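You operate a simulated robot arm through the tools that you are given. There is no shell and no other tool.

You are at the controls of a simulated two-armed robot. One attempt, no reset.

Task
Wind the slack strip back onto the small coil.
Fine: before winding, sliding guide drawn open, core lever on HELD and brake switch on RUN; slide the guide shut again after. Where these are worked on the way, their far stop is far enough and under half their travel is too little: sliding guide.

The check looks at the end state, three seconds after you hand in, the way a careful person would. Anything else that was tipped, shoved, dropped, spilled or broken makes it a failure.

Robot
Two 7-joint arms with fingered hands on one trunk that stands fixed in place. Base frame: the origin is at the foot of the trunk, x ahead of it, y to its left, z up; the work surface is at about z = 840. Lengths are in mm, angles in degrees, forces in N, time in s.
The left shoulder is at [70, 157, 1264], the right one opposite. With the tool pointing down near the work surface each hand reaches from about 260 to 900 mm from the base axis, measured 20 degrees to its own side. Payload 5 kg a hand.
The TCP of each hand is the grasp point between the finger pads, 31 mm short of the fingertips. In the tool frame z runs along the fingers and y along their closing line. The gripper opens to 156 mm; its body begins 88 mm behind the TCP. The gripper is a hand of 4 fingers: y runs from the thumb to the fingers, the wrist lies at [0, 0, -249] in the tool frame, and closing takes about 1.5 s.
Orientation is that of the tool frame in the base frame, as a unit quaternion [w, x, y, z]. With the fingers straight down and closing along the base's y, the tool's x points along the base's -x, its y along +y and its z along -z.

Tools
- The arms move only by the tool arm_command. It takes "left_motion", "right_motion" or both (then of equal length, played together; a hand with none holds still); each is one flat list of numbers, 6 for each row, row after row: the shift along the tool's x, y, z in mm, then the turn, a rotation vector about the tool's x, y, z in degrees. In form: [dx, dy, dz, wx, wy, wz, dx, dy, dz, wx, wy, wz, ...]. A call has 1 to 20 rows; each row shifts and turns the commanded pose from where the row before left it, along the tool's axes as they then stand. "left_grip" and "right_grip" are, for a hand that has rows, the closure, from 0 (fully open) to 1 (shut), set as the call begins (left out, the last holds). Each row takes 0.2 s and may step no farther than 50 mm and 8.6 degrees from the row before; otherwise, or with a gripper value out of range, the whole call is refused. A pose out of reach is approached as far as the arm can. The call stops where the force on the tool passes 60 N (or 10 N more than at its start, if that is more) or the arm is blocked; 0.2 s more then pass. Each finger travels about 108 mm/s and halts on what it meets, pressing with about 33 N; the grip force reading is that of the motor and also rises with nothing between the fingers. The clock runs only during rows and for 0.2 s after the last one: add rows that do not move to give the fingers time. The reply holds the time, the measured pose of the TCP, the force on the tool along the base axes, the opening and the grip force, in the units named above and with some noise, with the torque about the TCP (base axes, N m) and any sound that the robot's microphone picked up.
- Cameras (640 x 400 px; columns grow to the right, rows downward): "scene" is now at [110.7, -67.6, 1499.8]; the picture's right is [-0.74, -0.67, 0.00], its down [-0.35, 0.39, -0.85] and it looks along [0.57, -0.63, -0.53] (base axes); focal length 214 px, centre (320, 200). "left" rides on the left gripper at [-72, 2, -111] in its tool frame; the picture's right is [-0.02, -1.00, 0.00], its down [0.84, -0.02, -0.55] and it looks along [0.54, -0.01, 0.84] (tool axes); focal length 234 px, centre (320, 200). "right" rides on the right gripper at [72, 2, -111] in its tool frame; the picture's right is [-0.02, 1.00, 0.00], its down [-0.84, -0.02, -0.54] and it looks along [-0.54, -0.01, 0.84] (tool axes); focal length 234 px, centre (320, 200). There is no depth. A picture from a camera that has moved, and an enlarged one, comes with that camera's place and axes in the base frame and with its lens.
- get_image(camera): a new picture of that camera. The clock stands still meanwhile.
- slide_trunk(by): slides the trunk up (or, below 0, down) by that many mm; the arms and the scene camera ride with it, the base frame stays. It gives what a move gives, with no picture.
- set_grasp(shape, hand): the hand has 4 fingers and takes this shape, open, in about a second: jaw (thumb against the fingers, like two jaws); tri (thumb and two fingers); tip (a fingertip pinch); poke (one finger out to press); point (the index stretched); flat (the hand flat); cup (the hand cupped); fist (a fist). The gripper value then closes the fingers along that shape, each until it touches; the sizes above hold for jaw. It gives what a move gives, with no picture.
- pan_tilt(pan, tilt): turns the head with the scene camera to pan (to the left, within 86 degrees either way) and tilt (down, from -29 to 69), counted from straight ahead of the robot. It gives what a move gives.
- zoom(camera, box): a new picture of the part [left, top, right, bottom] of that camera's present view, enlarged. The clock stands still meanwhile.
- job_done(): hands the job in; it is judged then, once.

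Places have to be worked out from the pictures, the camera data and where the tool is seen. Open the grippers and draw the arms clear of the work before you hand the job in, unless the task says otherwise.

The tools are called after "Call:" as name(argument=value, ...) on one line, values as JSON. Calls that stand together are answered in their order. arm_command: Moves the arms, as the interface text tells. Its arguments: {"type":"object","properties":{"left_motion":{"type":"array","items":{"type":"number"}},"left_grip":{"type":"number"},"right_motion":{"type":"array","items":{"type":"number"}},"right_grip":{"type":"number"}},"required":[]} The other tools are called the same way: slide_trunk (by) moves the trunk up or down; set_grasp (shape, hand) gives the hand a shape; pan_tilt (pan, tilt) turns the head that bears the scene camera; get_image (camera) takes a picture; zoom (camera, box) takes an enlarged picture of a part of a camera's view; job_done () hands the job in.

At the start:

```text
time: 0.0
left_ee_pos: [606.3, -7.0, 1206.4]
left_tool_rot: [0.0, 0.0, 1.0, 0.001]
left_ft_force: [0.2, -0.5, 0.0]
left_ft_torque: [0.02, 0.02, -0.04]
left_gripper_width: 156.0
left_grasp_force: 0.0
left_shape: jaw
right_ee_pos: [337.2, -517.8, 1265.9]
right_tool_rot: [0.001, 0.0, 1.0, -0.001]
right_ft_force: [-0.8, 0.0, -0.4]
right_ft_torque: [0.04, -0.01, 0.01]
right_gripper_width: 156.0
right_grasp_force: 0.0
right_shape: jaw
trunk travel left (down, up): [-650.0, 290.0]
head pan, tilt (commanded): [-48.1, 31.8]
```

scene: 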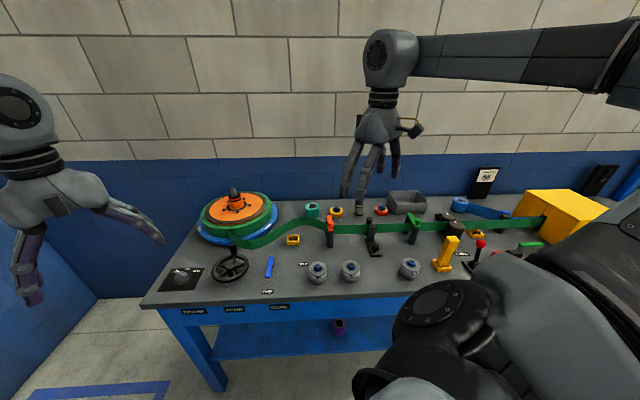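
right: 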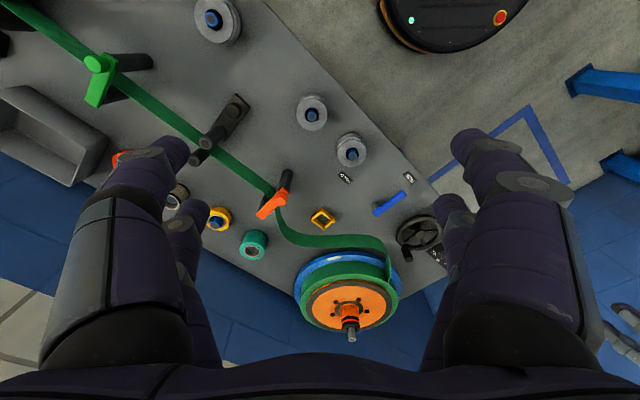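
left: 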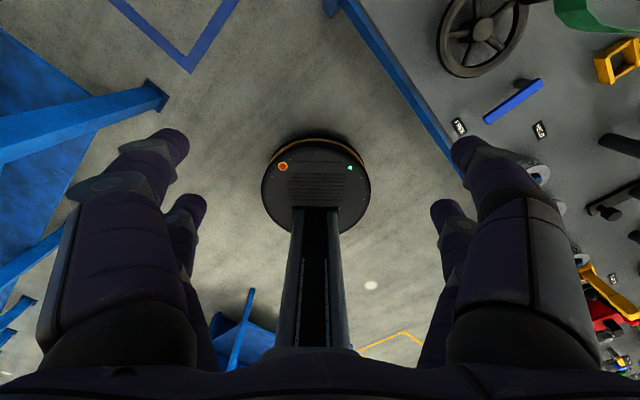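

The pictures show a bench with a coil on the left, a strip running to a yellow box, a handwheel, levers and guides. I zoom in on the parts before moving anything.

Call:
zoom(camera="scene", box=[140, 170, 300, 320])

Call:
zoom(camera="scene", box=[280, 180, 440, 290])

Call:
zoom(camera="scene", box=[400, 160, 640, 290])

Call:
zoom(camera="right", box=[200, 130, 480, 350])

```text
2.67 times, centred on (220, 245) of scene
camera zoom: at [110.7, -67.6, 1499.8], right [-0.74, -0.67, 0.0], down [-0.35, 0.39, -0.85], along [0.57, -0.63, -0.53], focal length 572 px, centre (587, 80)
```

zoom: 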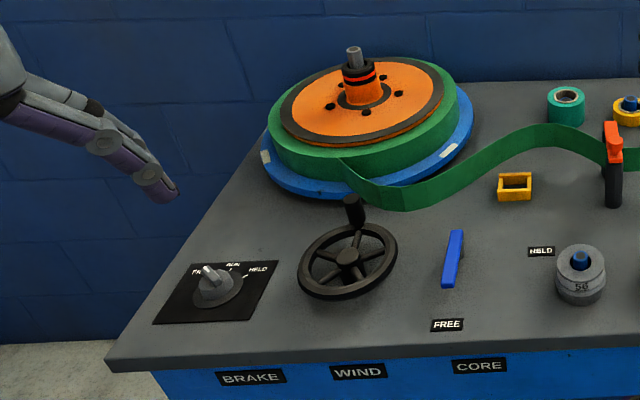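

```text
3.64 times, centred on (360, 235) of scene
camera zoom: at [110.7, -67.6, 1499.8], right [-0.74, -0.67, 0.0], down [-0.35, 0.39, -0.85], along [0.57, -0.63, -0.53], focal length 780 px, centre (174, 73)
```

zoom: 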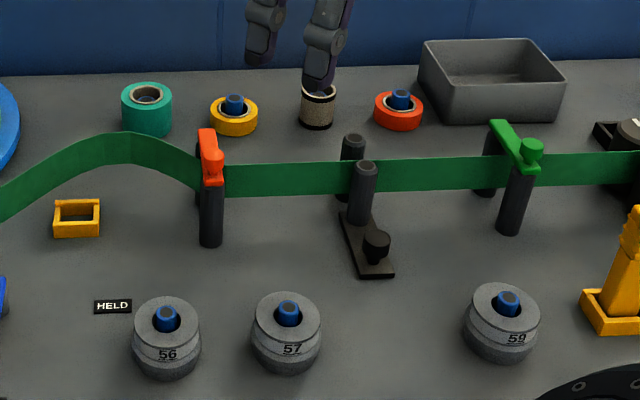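

```text
2.67 times, centred on (520, 225) of scene
camera zoom: at [110.7, -67.6, 1499.8], right [-0.74, -0.67, 0.0], down [-0.35, 0.39, -0.85], along [0.57, -0.63, -0.53], focal length 572 px, centre (-213, 133)
```

zoom: 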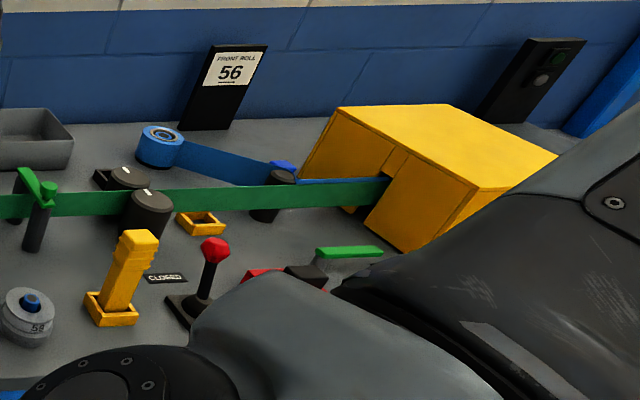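

```text
1.82 times, centred on (340, 240) of right
camera zoom: at [266.9, -514.5, 1377.6], right [0.02, 1.0, 0.0], down [0.84, -0.02, 0.54], along [0.54, -0.01, -0.84], focal length 426 px, centre (284, 127)
```

zoom: 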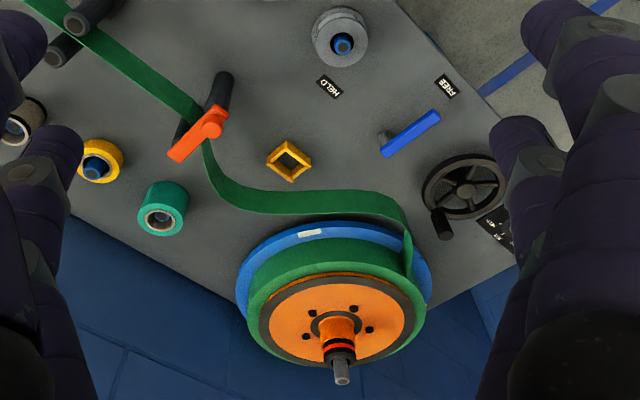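

I look closer at the brake dial, core lever, and possible sliding guides, at higher enlargement.

Call:
zoom(camera="scene", box=[150, 250, 220, 300])

Call:
zoom(camera="scene", box=[240, 230, 320, 320])

Call:
zoom(camera="scene", box=[340, 200, 400, 260])

Call:
zoom(camera="scene", box=[420, 200, 500, 290])

Call:
zoom(camera="right", box=[0, 0, 260, 200])

```text
8.00 times, centred on (185, 275) of scene
camera zoom: at [110.7, -67.6, 1499.8], right [-0.74, -0.67, 0.0], down [-0.35, 0.39, -0.85], along [0.57, -0.63, -0.53], focal length 1716 px, centre (1400, -400)
```

zoom: 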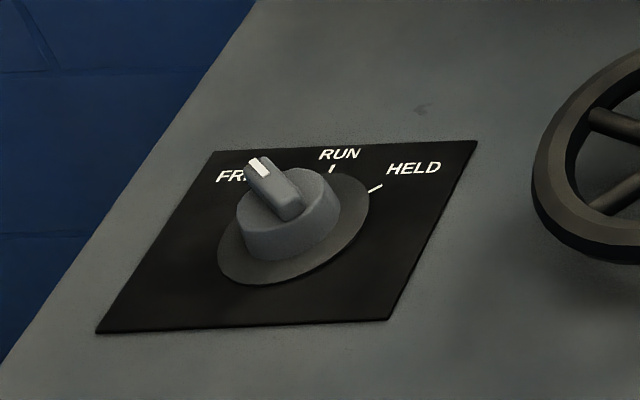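

```text
4.44 times, centred on (280, 275) of scene
camera zoom: at [110.7, -67.6, 1499.8], right [-0.74, -0.67, 0.0], down [-0.35, 0.39, -0.85], along [0.57, -0.63, -0.53], focal length 953 px, centre (498, -133)
```

zoom: 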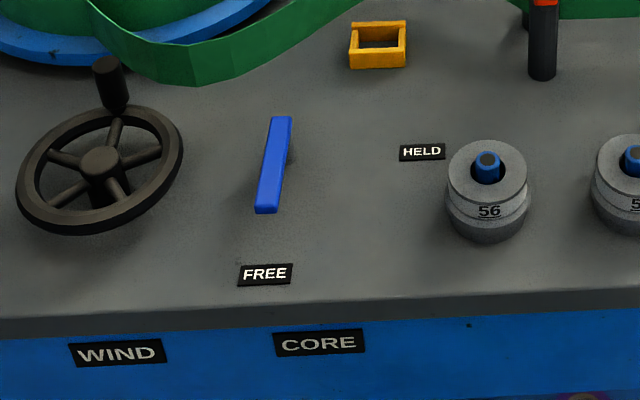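

```text
6.67 times, centred on (370, 230) of scene
camera zoom: at [110.7, -67.6, 1499.8], right [-0.74, -0.67, 0.0], down [-0.35, 0.39, -0.85], along [0.57, -0.63, -0.53], focal length 1430 px, centre (-13, 0)
```

zoom: 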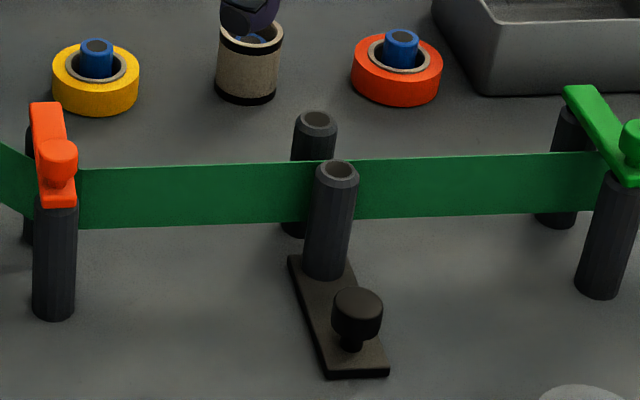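

```text
4.44 times, centred on (460, 245) of scene
camera zoom: at [110.7, -67.6, 1499.8], right [-0.74, -0.67, 0.0], down [-0.35, 0.39, -0.85], along [0.57, -0.63, -0.53], focal length 953 px, centre (-302, 0)
```

zoom: 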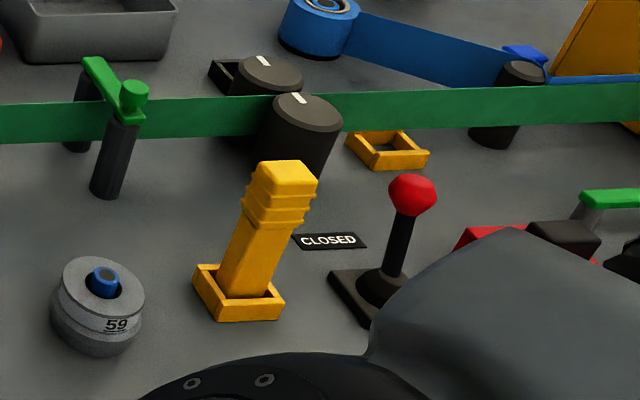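

```text
2.00 times, centred on (130, 100) of right
camera zoom: at [266.9, -514.5, 1377.6], right [0.02, 1.0, 0.0], down [0.84, -0.02, 0.54], along [0.54, -0.01, -0.84], focal length 468 px, centre (700, 400)
```

zoom: 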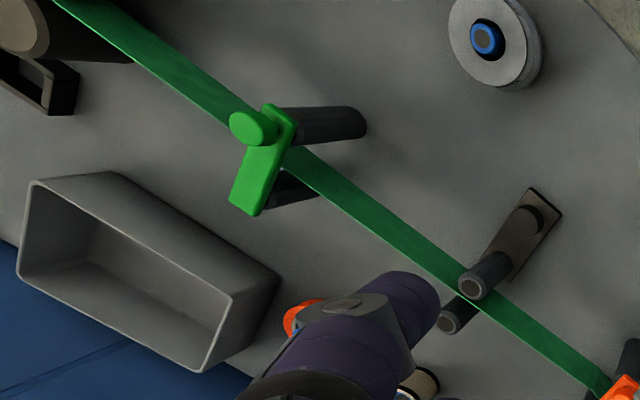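

The bench runs at about 45° across my front right; the brake dial points to FREE, the core lever to FREE, and the sliding guide looks like the dark plate with knob. I look closely at the handwheel, coil and label strip.

Call:
zoom(camera="scene", box=[190, 180, 290, 290])

Call:
zoom(camera="right", box=[290, 220, 450, 350])

Call:
zoom(camera="right", box=[380, 190, 460, 270])

Call:
zoom(camera="left", box=[400, 0, 640, 220])

```text
3.64 times, centred on (240, 235) of scene
camera zoom: at [110.7, -67.6, 1499.8], right [-0.74, -0.67, 0.0], down [-0.35, 0.39, -0.85], along [0.57, -0.63, -0.53], focal length 780 px, centre (611, 73)
```

zoom: 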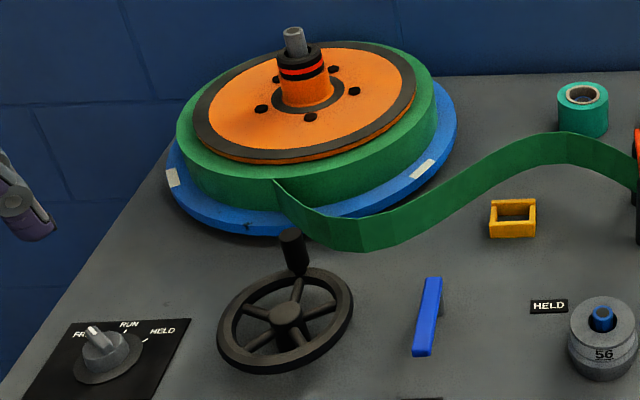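

```text
3.08 times, centred on (370, 285) of right
camera zoom: at [266.9, -514.5, 1377.6], right [0.02, 1.0, 0.0], down [0.84, -0.02, 0.54], along [0.54, -0.01, -0.84], focal length 720 px, centre (166, -62)
```

zoom: 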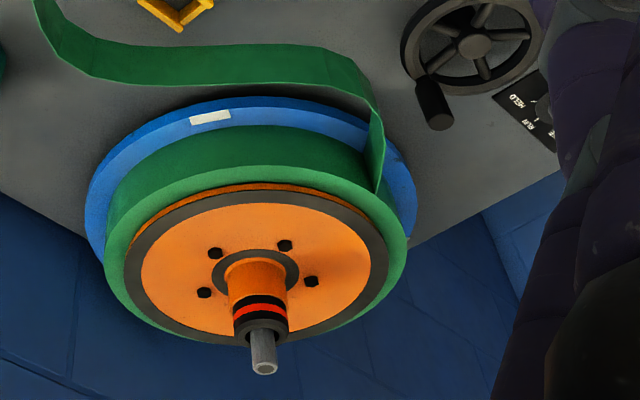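

```text
5.00 times, centred on (420, 230) of right
camera zoom: at [266.9, -514.5, 1377.6], right [0.02, 1.0, 0.0], down [0.84, -0.02, 0.54], along [0.54, -0.01, -0.84], focal length 1171 px, centre (-180, 50)
```

zoom: 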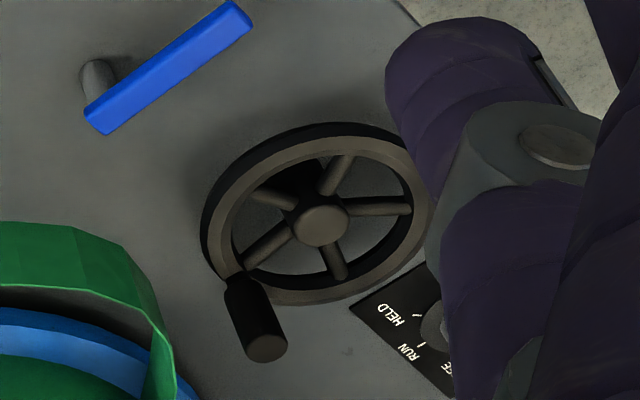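

```text
1.82 times, centred on (520, 110) of left
camera zoom: at [679.7, -5.3, 1316.8], right [0.02, -1.0, 0.0], down [-0.84, -0.02, 0.55], along [-0.54, -0.01, -0.84], focal length 426 px, centre (-44, 364)
```

zoom: 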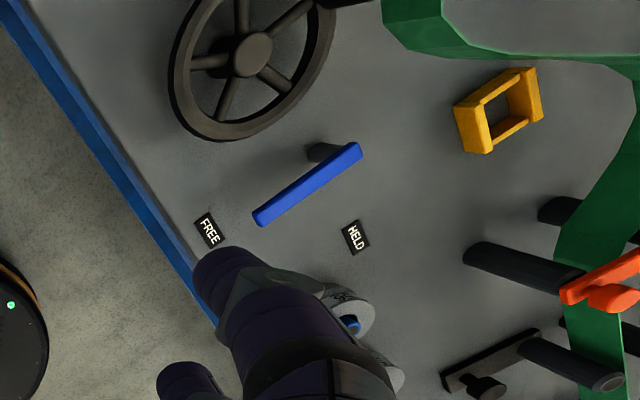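

Measured so far (bench frame rotated 45°): slide knob near (368,-693), core lever pivot near (635,-370), wheel hub near (709,-248), brake dial near (828,-111). I look at the hand itself and at the remaining area by turning the head.

Call:
zoom(camera="scene", box=[330, 20, 440, 220])

Call:
pan_tilt(pan=-30, tilt=40)

Call:
get_image(camera="scene")

```text
2.00 times, centred on (385, 120) of scene
camera zoom: at [110.7, -67.6, 1499.8], right [-0.74, -0.67, 0.0], down [-0.35, 0.39, -0.85], along [0.57, -0.63, -0.53], focal length 429 px, centre (190, 360)
```

zoom: 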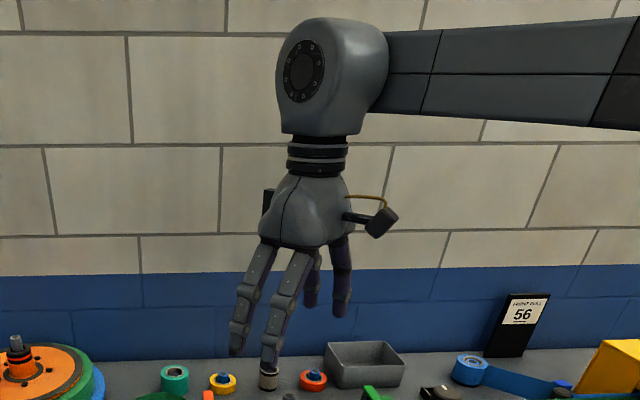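

```text
time: 0.8
left_ee_pos: [606.8, -6.3, 1207.2]
left_tool_rot: [0.0, 0.0, 1.0, 0.001]
left_ft_force: [-0.4, -0.2, -0.3]
left_ft_torque: [0.01, 0.01, -0.02]
left_gripper_width: 155.8
left_grasp_force: 0.0
left_shape: jaw
right_ee_pos: [337.5, -516.0, 1267.4]
right_tool_rot: [0.0, 0.001, 1.0, 0.0]
right_ft_force: [-0.2, 0.4, 1.2]
right_ft_torque: [-0.01, -0.04, -0.01]
right_gripper_width: 155.8
right_grasp_force: 0.0
right_shape: jaw
trunk travel left (down, up): [-650.0, 290.0]
head pan, tilt (commanded): [-30.0, 40.0]
```

```text
taken
camera scene: at [124.4, -43.4, 1487.4], right [-0.5, -0.87, 0.0], down [-0.56, 0.32, -0.77], along [0.66, -0.38, -0.64], focal length 214 px, centre (320, 200)
```

scene: 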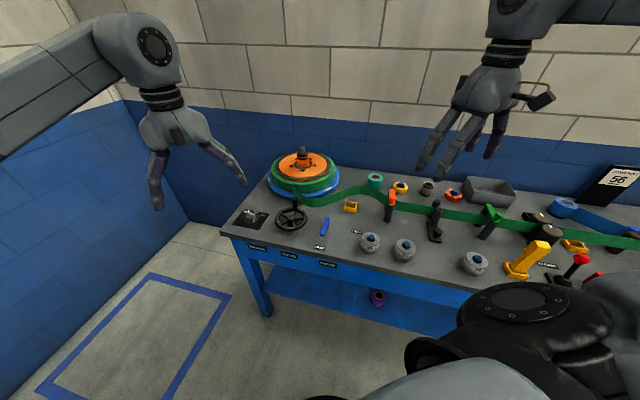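

The arms hang clear of the bench. I try the "tip" and "poke" shapes on the right hand in free air to see how the fingers sit.

Call:
set_grasp(hand="right", shape="tip")

Call:
get_image(camera="right")

Call:
zoom(camera="scene", box=[400, 40, 580, 200])

Call:
set_grasp(hand="right", shape="poke")

Call:
get_image(camera="right")

Call:
zoom(camera="scene", box=[400, 40, 580, 200])

Call:
set_grasp(hand="right", shape="tri")

Call:
get_image(camera="right")

Call:
zoom(camera="scene", box=[400, 40, 580, 200])

```text
time: 1.7
left_ee_pos: [607.5, -7.5, 1205.9]
left_tool_rot: [0.0, 0.0, 1.0, 0.0]
left_ft_force: [0.0, -0.3, -0.8]
left_ft_torque: [0.02, -0.03, -0.02]
left_gripper_width: 155.9
left_grasp_force: 0.0
left_shape: jaw
right_ee_pos: [337.5, -516.1, 1266.7]
right_tool_rot: [0.0, 0.0, 1.0, 0.0]
right_ft_force: [0.2, 0.6, -0.1]
right_ft_torque: [0.02, -0.02, 0.01]
right_gripper_width: 155.9
right_grasp_force: 0.0
right_shape: tip
trunk travel left (down, up): [-650.0, 290.0]
head pan, tilt (commanded): [-30.0, 40.0]
```

```text
taken
camera right: at [266.9, -514.5, 1377.6], right [0.02, 1.0, 0.0], down [0.84, -0.02, 0.54], along [0.54, -0.01, -0.84], focal length 234 px, centre (320, 200)
```

right: 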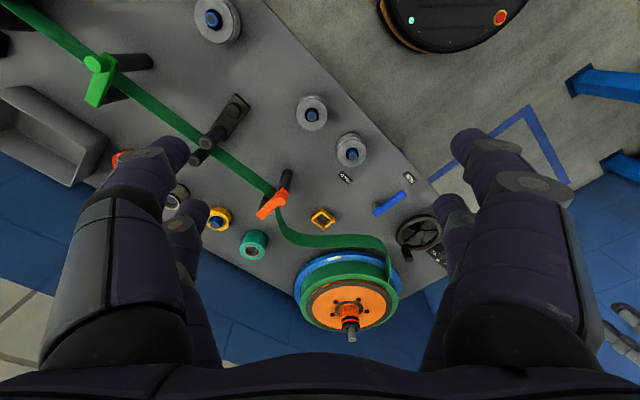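

```text
2.50 times, centred on (490, 120) of scene
camera zoom: at [124.5, -43.3, 1487.3], right [-0.5, -0.87, 0.0], down [-0.56, 0.32, -0.77], along [0.66, -0.38, -0.64], focal length 536 px, centre (-105, 400)
```

zoom: 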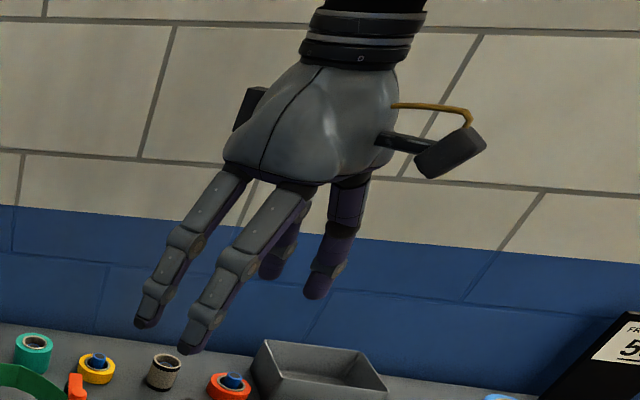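

```text
time: 2.6
left_ee_pos: [606.9, -6.5, 1206.2]
left_tool_rot: [0.001, 0.0, 1.0, 0.001]
left_ft_force: [-0.2, -0.3, 0.5]
left_ft_torque: [-0.01, 0.04, -0.01]
left_gripper_width: 156.1
left_grasp_force: 0.0
left_shape: jaw
right_ee_pos: [337.0, -517.0, 1265.6]
right_tool_rot: [0.0, -0.001, 1.0, 0.001]
right_ft_force: [-0.1, -0.9, 0.5]
right_ft_torque: [0.0, -0.01, 0.02]
right_gripper_width: 0.0
right_grasp_force: 0.0
right_shape: poke
trunk travel left (down, up): [-650.0, 290.0]
head pan, tilt (commanded): [-30.0, 40.0]
```

```text
taken
camera right: at [266.9, -514.6, 1377.6], right [0.02, 1.0, 0.0], down [0.84, -0.02, 0.54], along [0.54, -0.01, -0.84], focal length 234 px, centre (320, 200)
```

right: 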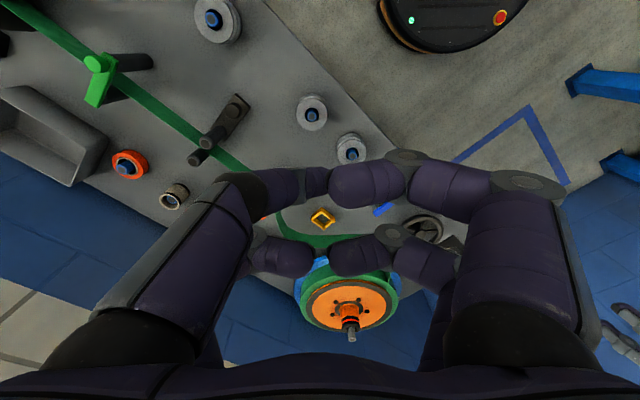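

```text
2.50 times, centred on (490, 120) of scene
camera zoom: at [124.5, -43.3, 1487.3], right [-0.5, -0.87, 0.0], down [-0.56, 0.32, -0.77], along [0.66, -0.38, -0.64], focal length 536 px, centre (-105, 400)
```

zoom: 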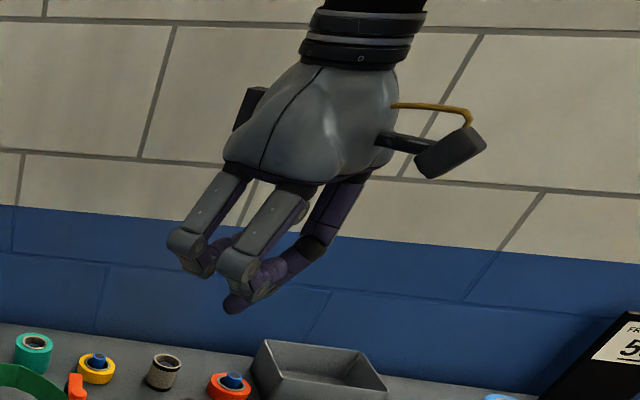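

```text
time: 3.5
left_ee_pos: [608.1, -6.9, 1207.3]
left_tool_rot: [0.0, 0.001, 1.0, 0.0]
left_ft_force: [0.0, -0.5, 0.1]
left_ft_torque: [-0.04, -0.04, -0.02]
left_gripper_width: 156.0
left_grasp_force: 0.2
left_shape: jaw
right_ee_pos: [337.8, -515.8, 1266.0]
right_tool_rot: [-0.001, 0.0, 1.0, 0.0]
right_ft_force: [-0.1, 0.3, -0.2]
right_ft_torque: [0.01, -0.01, 0.02]
right_gripper_width: 156.0
right_grasp_force: 0.2
right_shape: tri
trunk travel left (down, up): [-650.0, 290.0]
head pan, tilt (commanded): [-30.0, 40.0]
```

```text
taken
camera right: at [266.9, -514.5, 1377.6], right [0.02, 1.0, 0.0], down [0.84, -0.02, 0.54], along [0.54, -0.01, -0.84], focal length 234 px, centre (320, 200)
```

right: 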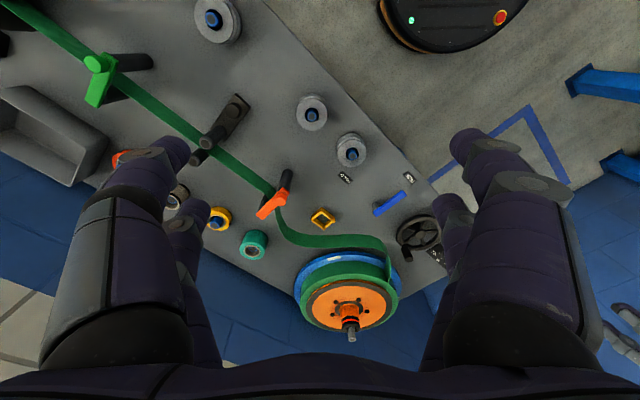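

```text
2.50 times, centred on (490, 120) of scene
camera zoom: at [124.5, -43.3, 1487.3], right [-0.5, -0.87, 0.0], down [-0.56, 0.32, -0.77], along [0.66, -0.38, -0.64], focal length 536 px, centre (-105, 400)
```

zoom: 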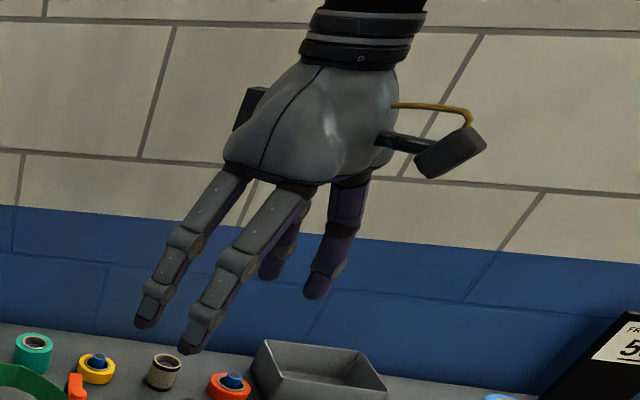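

Open tip/tri look like jaw; the difference shows on closing. I close tip, tri, and jaw in air to see where the fingers meet.

Call:
arm_command(right_motion=[0, 0, 0, 0, 0, 0, 0, 0, 0, 0, 0, 0, 0, 0, 0, 0, 0, 0, 0, 0, 0, 0, 0, 0, 0, 0, 0, 0, 0, 0, 0, 0, 0, 0, 0, 0, 0, 0, 0, 0, 0, 0], right_grip=0.8)

Call:
get_image(camera="right")

Call:
set_grasp(hand="right", shape="tip")

Call:
arm_command(right_motion=[0, 0, 0, 0, 0, 0, 0, 0, 0, 0, 0, 0, 0, 0, 0, 0, 0, 0, 0, 0, 0, 0, 0, 0, 0, 0, 0, 0, 0, 0, 0, 0, 0, 0, 0, 0, 0, 0, 0, 0, 0, 0], right_grip=0.8)

Call:
get_image(camera="right")

Call:
set_grasp(hand="right", shape="jaw")

Call:
arm_command(right_motion=[0, 0, 0, 0, 0, 0, 0, 0, 0, 0, 0, 0, 0, 0, 0, 0, 0, 0, 0, 0, 0, 0, 0, 0, 0, 0, 0, 0, 0, 0, 0, 0, 0, 0, 0, 0, 0, 0, 0, 0, 0, 0], right_grip=0.8)

Call:
get_image(camera="right")

```text
time: 5.1
left_ee_pos: [606.8, -7.2, 1206.1]
left_tool_rot: [0.0, 0.0, 1.0, 0.0]
left_ft_force: [0.7, -0.3, 0.6]
left_ft_torque: [0.0, -0.04, -0.01]
left_gripper_width: 156.0
left_grasp_force: 0.1
left_shape: jaw
right_ee_pos: [337.6, -516.8, 1267.1]
right_tool_rot: [0.0, 0.0, 1.0, 0.0]
right_ft_force: [-0.5, -0.8, -0.2]
right_ft_torque: [0.01, -0.03, -0.02]
right_gripper_width: 31.7
right_grasp_force: 0.1
right_shape: tri
trunk travel left (down, up): [-650.0, 290.0]
head pan, tilt (commanded): [-30.0, 40.0]
```

```text
taken
camera right: at [266.9, -514.5, 1377.6], right [0.02, 1.0, 0.0], down [0.84, -0.02, 0.54], along [0.54, -0.01, -0.84], focal length 234 px, centre (320, 200)
```

right: 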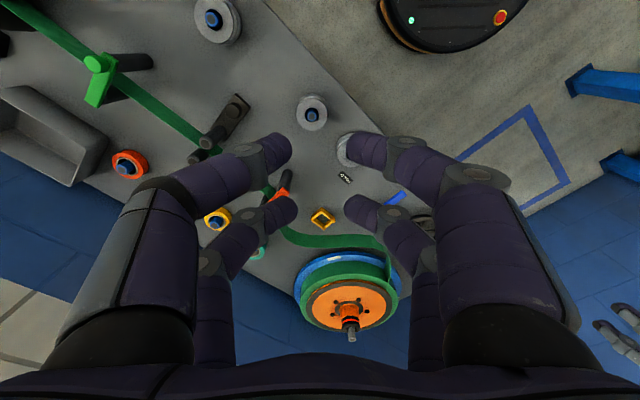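

```text
time: 6.0
left_ee_pos: [607.5, -7.0, 1207.5]
left_tool_rot: [0.0, 0.0, 1.0, 0.0]
left_ft_force: [-0.3, -0.2, -0.7]
left_ft_torque: [0.02, 0.0, 0.02]
left_gripper_width: 155.8
left_grasp_force: 0.1
left_shape: jaw
right_ee_pos: [337.4, -517.5, 1267.1]
right_tool_rot: [0.0, 0.0, 1.0, -0.001]
right_ft_force: [0.1, -0.4, 0.4]
right_ft_torque: [-0.02, 0.01, -0.02]
right_gripper_width: 156.1
right_grasp_force: 0.0
right_shape: tip
trunk travel left (down, up): [-650.0, 290.0]
head pan, tilt (commanded): [-30.0, 40.0]
```

```text
time: 7.6
left_ee_pos: [606.9, -6.5, 1206.6]
left_tool_rot: [0.001, 0.0, 1.0, -0.001]
left_ft_force: [0.5, 0.4, 0.1]
left_ft_torque: [-0.01, -0.01, 0.02]
left_gripper_width: 156.0
left_grasp_force: 0.0
left_shape: jaw
right_ee_pos: [337.1, -516.8, 1266.8]
right_tool_rot: [0.0, 0.0, 1.0, 0.0]
right_ft_force: [-0.6, -0.5, 0.7]
right_ft_torque: [-0.02, 0.0, -0.04]
right_gripper_width: 31.8
right_grasp_force: 0.0
right_shape: tip
trunk travel left (down, up): [-650.0, 290.0]
head pan, tilt (commanded): [-30.0, 40.0]
```

```text
taken
camera right: at [266.9, -514.5, 1377.6], right [0.02, 1.0, 0.0], down [0.84, -0.02, 0.54], along [0.54, -0.01, -0.84], focal length 234 px, centre (320, 200)
```

right: 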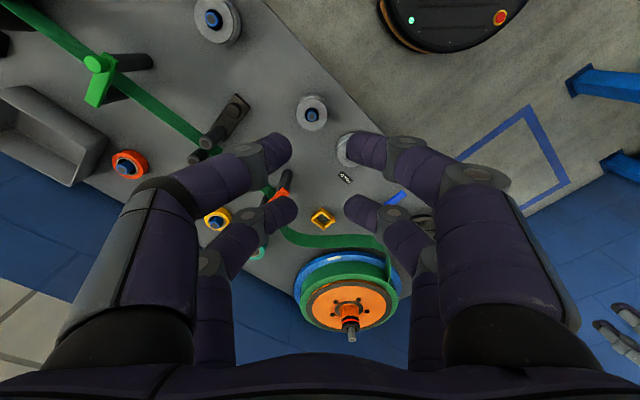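

```text
time: 8.5
left_ee_pos: [607.0, -7.2, 1206.6]
left_tool_rot: [0.0, 0.0, 1.0, 0.001]
left_ft_force: [0.0, -0.7, -0.6]
left_ft_torque: [0.01, -0.01, -0.01]
left_gripper_width: 155.8
left_grasp_force: 0.2
left_shape: jaw
right_ee_pos: [338.0, -516.0, 1266.2]
right_tool_rot: [0.0, 0.0, 1.0, 0.0]
right_ft_force: [-0.1, 0.2, 0.4]
right_ft_torque: [-0.03, -0.01, 0.0]
right_gripper_width: 155.9
right_grasp_force: 0.1
right_shape: jaw
trunk travel left (down, up): [-650.0, 290.0]
head pan, tilt (commanded): [-30.0, 40.0]
```

```text
time: 10.1
left_ee_pos: [606.8, -6.8, 1206.5]
left_tool_rot: [0.0, 0.0, 1.0, -0.001]
left_ft_force: [0.2, 0.3, -0.5]
left_ft_torque: [0.0, 0.0, -0.01]
left_gripper_width: 155.7
left_grasp_force: 0.0
left_shape: jaw
right_ee_pos: [337.9, -518.4, 1266.2]
right_tool_rot: [0.0, 0.0, 1.0, 0.0]
right_ft_force: [0.2, -0.5, 0.3]
right_ft_torque: [0.01, 0.01, 0.01]
right_gripper_width: 31.6
right_grasp_force: 0.0
right_shape: jaw
trunk travel left (down, up): [-650.0, 290.0]
head pan, tilt (commanded): [-30.0, 40.0]
```

```text
taken
camera right: at [266.9, -514.5, 1377.6], right [0.02, 1.0, 0.0], down [0.84, -0.02, 0.54], along [0.54, -0.01, -0.84], focal length 234 px, centre (320, 200)
```

right: 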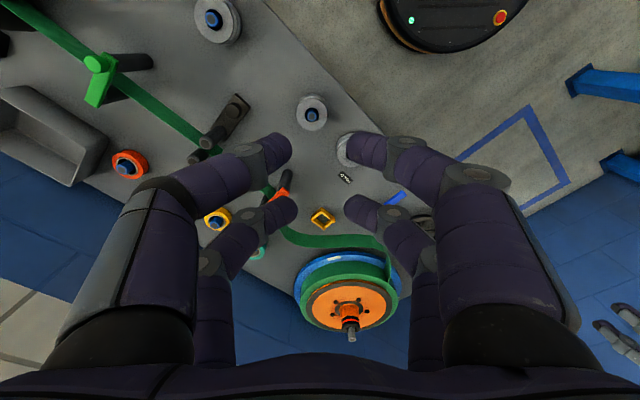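

Jaw, tip and tri all close as two opposed finger pairs about ±23 mm off along tool x. I check 'point' and 'poke' for a single-finger push.

Call:
set_grasp(hand="right", shape="point")

Call:
get_image(camera="right")

Call:
zoom(camera="scene", box=[420, 40, 560, 200])

Call:
arm_command(right_motion=[0, 0, 0, 0, 0, 0, 0, 0, 0, 0, 0, 0, 0, 0, 0, 0, 0, 0, 0, 0, 0, 0, 0, 0, 0, 0, 0, 0, 0, 0, 0, 0, 0, 0, 0, 0, 0, 0, 0, 0, 0, 0], right_grip=1.0)

Call:
get_image(camera="right")

Call:
zoom(camera="scene", box=[420, 40, 560, 200])

Call:
set_grasp(hand="right", shape="poke")

Call:
arm_command(right_motion=[0, 0, 0, 0, 0, 0, 0, 0, 0, 0, 0, 0, 0, 0, 0, 0, 0, 0, 0, 0, 0, 0, 0, 0, 0, 0, 0, 0, 0, 0, 0, 0, 0, 0, 0, 0, 0, 0, 0, 0, 0, 0], right_grip=1.0)

Call:
get_image(camera="right")

Call:
zoom(camera="scene", box=[420, 40, 560, 200])

```text
time: 11.0
left_ee_pos: [606.2, -5.6, 1206.1]
left_tool_rot: [0.0, 0.0, 1.0, 0.0]
left_ft_force: [0.8, 0.8, 0.1]
left_ft_torque: [0.01, 0.02, 0.03]
left_gripper_width: 155.9
left_grasp_force: 0.0
left_shape: jaw
right_ee_pos: [337.8, -517.2, 1266.6]
right_tool_rot: [0.001, -0.001, 1.0, 0.0]
right_ft_force: [-0.3, 0.4, -0.1]
right_ft_torque: [-0.01, 0.0, -0.04]
right_gripper_width: 0.1
right_grasp_force: 0.0
right_shape: point
trunk travel left (down, up): [-650.0, 290.0]
head pan, tilt (commanded): [-30.0, 40.0]
```

```text
taken
camera right: at [266.9, -514.5, 1377.6], right [0.02, 1.0, 0.0], down [0.84, -0.02, 0.54], along [0.54, -0.01, -0.84], focal length 234 px, centre (320, 200)
```

right: 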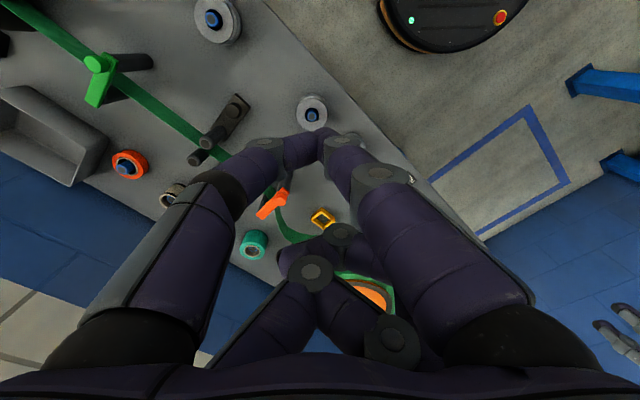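

```text
2.50 times, centred on (490, 120) of scene
camera zoom: at [124.5, -43.3, 1487.3], right [-0.5, -0.87, 0.0], down [-0.56, 0.32, -0.77], along [0.66, -0.38, -0.64], focal length 536 px, centre (-105, 400)
```

zoom: 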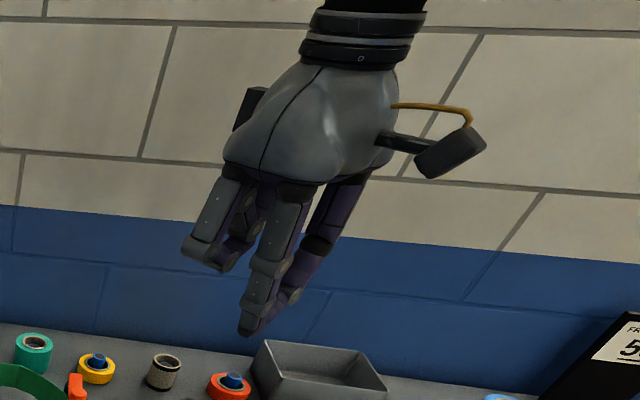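

```text
time: 12.6
left_ee_pos: [607.0, -6.4, 1207.5]
left_tool_rot: [0.0, 0.0, 1.0, 0.0]
left_ft_force: [0.7, -0.1, -0.5]
left_ft_torque: [-0.01, -0.02, 0.0]
left_gripper_width: 155.9
left_grasp_force: 0.0
left_shape: jaw
right_ee_pos: [338.1, -516.0, 1265.6]
right_tool_rot: [0.0, 0.0, 1.0, 0.0]
right_ft_force: [0.4, -0.3, -0.9]
right_ft_torque: [-0.02, -0.02, 0.0]
right_gripper_width: 0.4
right_grasp_force: 0.1
right_shape: point
trunk travel left (down, up): [-650.0, 290.0]
head pan, tilt (commanded): [-30.0, 40.0]
```

```text
taken
camera right: at [266.9, -514.5, 1377.6], right [0.02, 1.0, 0.0], down [0.84, -0.02, 0.54], along [0.54, -0.01, -0.84], focal length 234 px, centre (320, 200)
```

right: 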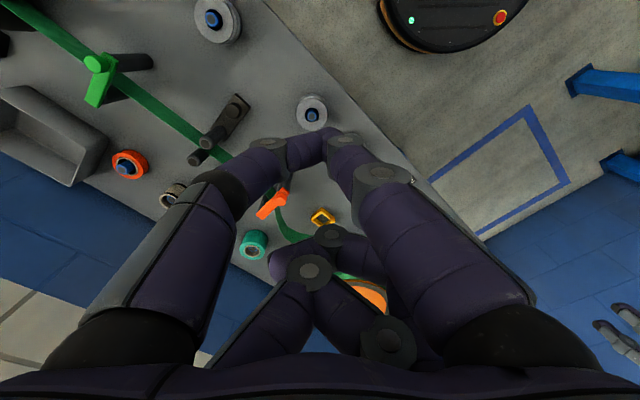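

```text
2.50 times, centred on (490, 120) of scene
camera zoom: at [124.5, -43.3, 1487.3], right [-0.5, -0.87, 0.0], down [-0.56, 0.32, -0.77], along [0.66, -0.38, -0.64], focal length 536 px, centre (-105, 400)
```

zoom: 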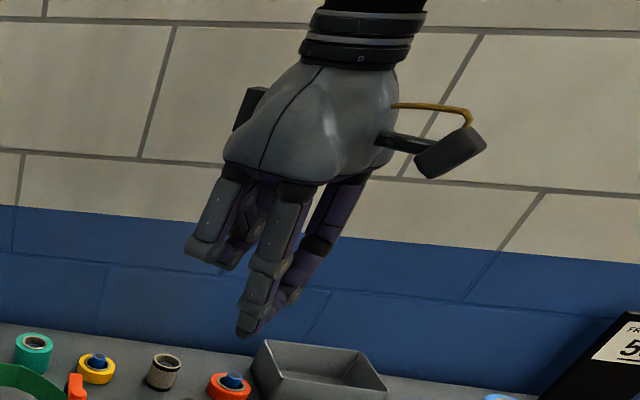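

```text
time: 13.5
left_ee_pos: [606.2, -7.1, 1207.1]
left_tool_rot: [0.0, 0.0, 1.0, 0.0]
left_ft_force: [0.4, 0.0, -0.4]
left_ft_torque: [-0.01, 0.01, 0.0]
left_gripper_width: 155.8
left_grasp_force: 0.1
left_shape: jaw
right_ee_pos: [338.0, -516.5, 1267.6]
right_tool_rot: [0.0, -0.001, 1.0, 0.0]
right_ft_force: [0.5, 0.7, 0.8]
right_ft_torque: [-0.01, -0.02, -0.02]
right_gripper_width: 0.0
right_grasp_force: 0.0
right_shape: poke
trunk travel left (down, up): [-650.0, 290.0]
head pan, tilt (commanded): [-30.0, 40.0]
```

```text
time: 15.1
left_ee_pos: [606.6, -6.8, 1206.8]
left_tool_rot: [0.0, 0.0, 1.0, 0.0]
left_ft_force: [-0.3, -0.2, -0.9]
left_ft_torque: [0.01, -0.01, -0.02]
left_gripper_width: 155.8
left_grasp_force: 0.0
left_shape: jaw
right_ee_pos: [337.7, -515.4, 1266.9]
right_tool_rot: [0.0, 0.0, 1.0, 0.001]
right_ft_force: [0.5, -0.2, 0.1]
right_ft_torque: [0.0, -0.02, -0.02]
right_gripper_width: 0.1
right_grasp_force: 0.2
right_shape: poke
trunk travel left (down, up): [-650.0, 290.0]
head pan, tilt (commanded): [-30.0, 40.0]
```

```text
taken
camera right: at [266.9, -514.5, 1377.6], right [0.02, 1.0, 0.0], down [0.84, -0.02, 0.54], along [0.54, -0.01, -0.84], focal length 234 px, centre (320, 200)
```

right: 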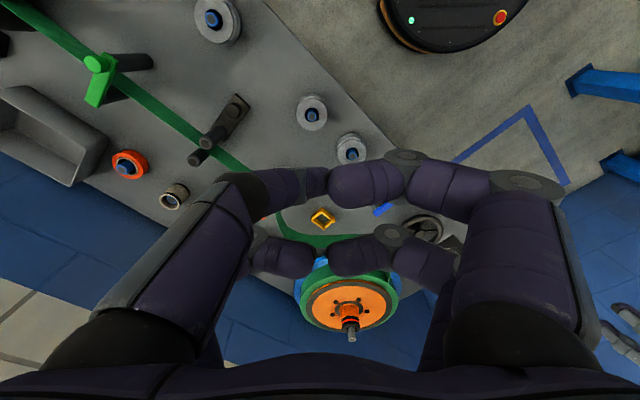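

```text
2.50 times, centred on (490, 120) of scene
camera zoom: at [124.5, -43.3, 1487.3], right [-0.5, -0.87, 0.0], down [-0.56, 0.32, -0.77], along [0.66, -0.38, -0.64], focal length 536 px, centre (-105, 400)
```

zoom: 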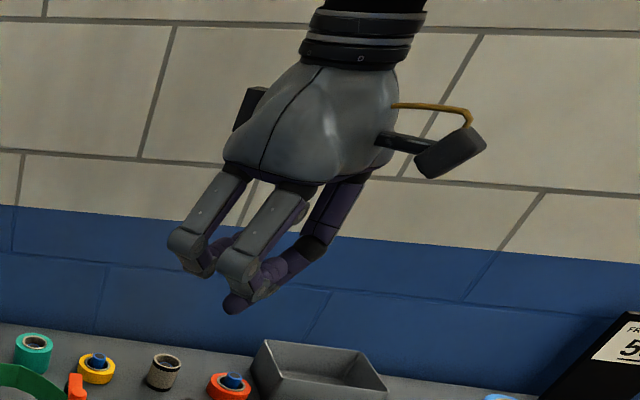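

'Point' brings the camera-side pair together into one narrow tip, useful for pushing; jaw is for gripping. I set jaw and move the right hand over the sliding guide, yawed 45° to face the bench squarely, staying high.

Call:
set_grasp(hand="right", shape="jaw")

Call:
arm_command(right_motion=[-3.8, -28, 31, 0, 0, 0, -3.8, -28, 31, 0, 0, 0, -3.8, -28, 31, 0, 0, 0, -3.8, -28, 31, 0, 0, 0, -3.8, -28, 31, 0, 0, 0, -3.8, -28, 31, 0, 0, 0, 0, 0, 0, 0, 0, 7.5, 0, 0, 0, 0, 0, 7.5, 0, 0, 0, 0, 0, 7.5, 0, 0, 0, 0, 0, 7.5, 0, 0, 0, 0, 0, 7.5, 0, 0, 0, 0, 0, 7.5, 0, 0, 0, 0, 0, 0], right_grip=0)

Call:
get_image(camera="right")

Call:
get_image(camera="scene")

```text
time: 16.0
left_ee_pos: [606.7, -7.2, 1205.9]
left_tool_rot: [0.0, 0.0, 1.0, 0.0]
left_ft_force: [-0.6, 0.4, 0.2]
left_ft_torque: [0.02, -0.01, -0.05]
left_gripper_width: 156.0
left_grasp_force: 0.1
left_shape: jaw
right_ee_pos: [337.5, -515.6, 1266.5]
right_tool_rot: [0.001, 0.0, 1.0, 0.0]
right_ft_force: [0.8, -0.2, -0.2]
right_ft_torque: [0.02, -0.05, 0.03]
right_gripper_width: 155.9
right_grasp_force: 0.1
right_shape: jaw
trunk travel left (down, up): [-650.0, 290.0]
head pan, tilt (commanded): [-30.0, 40.0]
```

```text
time: 18.8
left_ee_pos: [606.6, -7.0, 1206.3]
left_tool_rot: [0.0, 0.0, 1.0, 0.0]
left_ft_force: [-0.1, 0.3, 0.5]
left_ft_torque: [-0.01, -0.01, -0.01]
left_gripper_width: 156.1
left_grasp_force: 0.1
left_shape: jaw
right_ee_pos: [359.9, -684.9, 1078.9]
right_tool_rot: [0.0, 0.384, 0.923, 0.0]
right_ft_force: [-1.6, 0.3, -0.7]
right_ft_torque: [0.0, 0.01, -0.03]
right_gripper_width: 156.0
right_grasp_force: 0.1
right_shape: jaw
trunk travel left (down, up): [-650.0, 290.0]
head pan, tilt (commanded): [-30.0, 40.0]
```

```text
taken
camera right: at [311.7, -632.2, 1190.6], right [0.73, 0.69, 0.0], down [0.58, -0.61, 0.54], along [0.38, -0.39, -0.84], focal length 234 px, centre (320, 200)
```

right: 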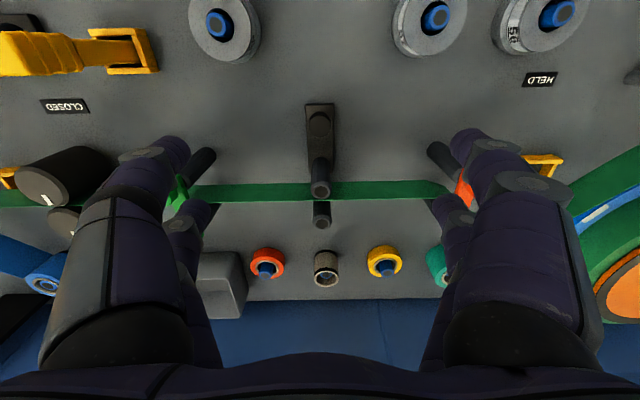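

```text
taken
camera scene: at [124.3, -43.3, 1487.3], right [-0.5, -0.87, 0.0], down [-0.56, 0.32, -0.77], along [0.66, -0.38, -0.64], focal length 214 px, centre (320, 200)
```

scene: 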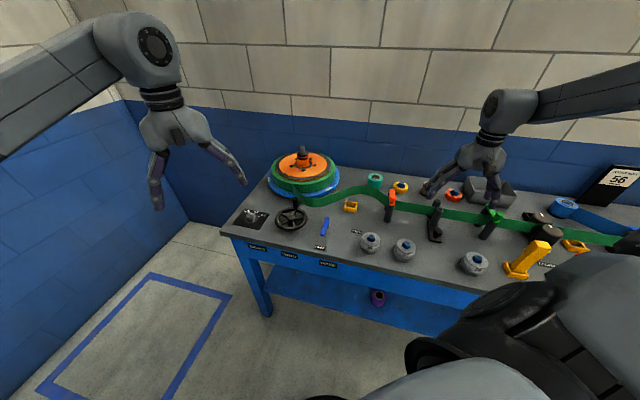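

The guide, its plate and its knob are right between the fingers. I zoom in on it.

Call:
zoom(camera="right", box=[260, 90, 380, 240])

Call:
zoom(camera="scene", box=[400, 180, 480, 260])

```text
2.67 times, centred on (320, 165) of right
camera zoom: at [311.7, -632.2, 1190.6], right [0.73, 0.69, 0.0], down [0.58, -0.61, 0.54], along [0.38, -0.39, -0.84], focal length 624 px, centre (320, 293)
```

zoom: 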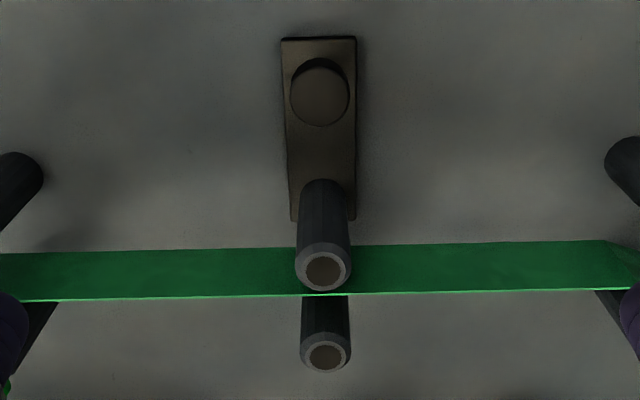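

```text
5.00 times, centred on (440, 220) of scene
camera zoom: at [124.3, -43.3, 1487.3], right [-0.5, -0.87, 0.0], down [-0.56, 0.32, -0.77], along [0.66, -0.38, -0.64], focal length 1072 px, centre (-280, 100)
```

zoom: 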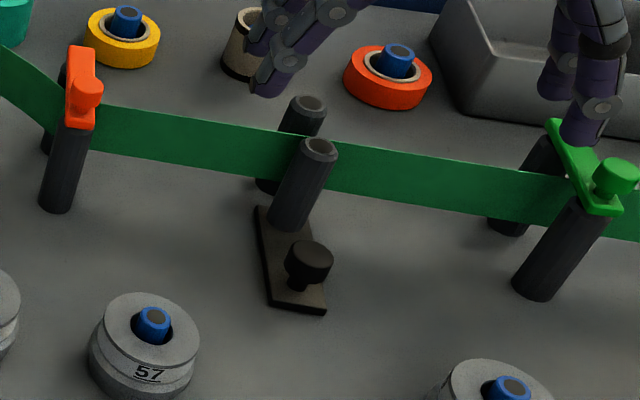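

The knob is a mushroom cap about 27 mm wide at roughly (368,-689), top z≈898. I part-close the hand to about 78 mm, centre over the knob and descend to TCP z≈930 first.

Call:
arm_command(right_motion=[-6.5, 1.5, 0, 0, 0, 0, 0, 0, 37, 0, 0, 0, 0, 0, 37, 0, 0, 0, 0, 0, 37, 0, 0, 0, 0, 0, 37, 0, 0, 0, 0, 0, 0, 0, 0, 0], right_grip=0.5)

Call:
get_image(camera="right")

Call:
pan_tilt(pan=-60, tilt=38)

Call:
get_image(camera="scene")

```text
time: 20.2
left_ee_pos: [605.1, -6.3, 1206.4]
left_tool_rot: [0.001, 0.0, 1.0, 0.0]
left_ft_force: [-0.2, -0.5, -1.1]
left_ft_torque: [-0.01, -0.02, 0.0]
left_gripper_width: 156.1
left_grasp_force: 0.0
left_shape: jaw
right_ee_pos: [364.1, -689.7, 930.0]
right_tool_rot: [0.0, 0.383, 0.924, 0.0]
right_ft_force: [0.1, -0.3, -0.1]
right_ft_torque: [-0.03, -0.01, -0.03]
right_gripper_width: 78.5
right_grasp_force: 0.1
right_shape: jaw
trunk travel left (down, up): [-650.0, 290.0]
head pan, tilt (commanded): [-30.0, 40.0]
```

```text
taken
camera right: at [316.3, -637.5, 1040.3], right [0.72, 0.69, 0.0], down [0.58, -0.61, 0.55], along [0.38, -0.4, -0.84], focal length 234 px, centre (320, 200)
```

right: 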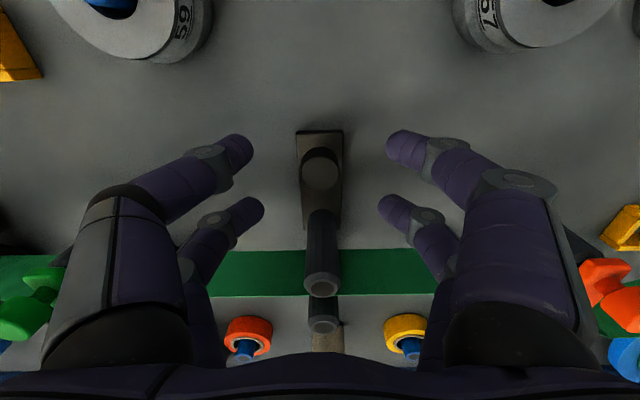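

```text
time: 21.2
left_ee_pos: [606.9, -7.2, 1206.0]
left_tool_rot: [-0.001, 0.0, 1.0, 0.0]
left_ft_force: [0.1, 0.6, -0.2]
left_ft_torque: [0.0, -0.03, 0.02]
left_gripper_width: 156.2
left_grasp_force: 0.1
left_shape: jaw
right_ee_pos: [363.3, -690.1, 928.2]
right_tool_rot: [0.0, 0.383, 0.924, 0.0]
right_ft_force: [0.2, 0.0, 0.5]
right_ft_torque: [0.02, 0.01, 0.0]
right_gripper_width: 78.6
right_grasp_force: 0.0
right_shape: jaw
trunk travel left (down, up): [-650.0, 290.0]
head pan, tilt (commanded): [-60.0, 38.0]
```

```text
taken
camera scene: at [94.3, -75.8, 1490.3], right [-0.87, -0.5, 0.0], down [-0.31, 0.53, -0.79], along [0.39, -0.68, -0.62], focal length 214 px, centre (320, 200)
```

scene: 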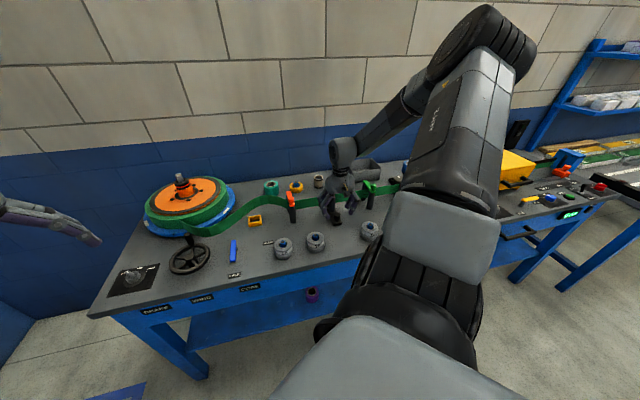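

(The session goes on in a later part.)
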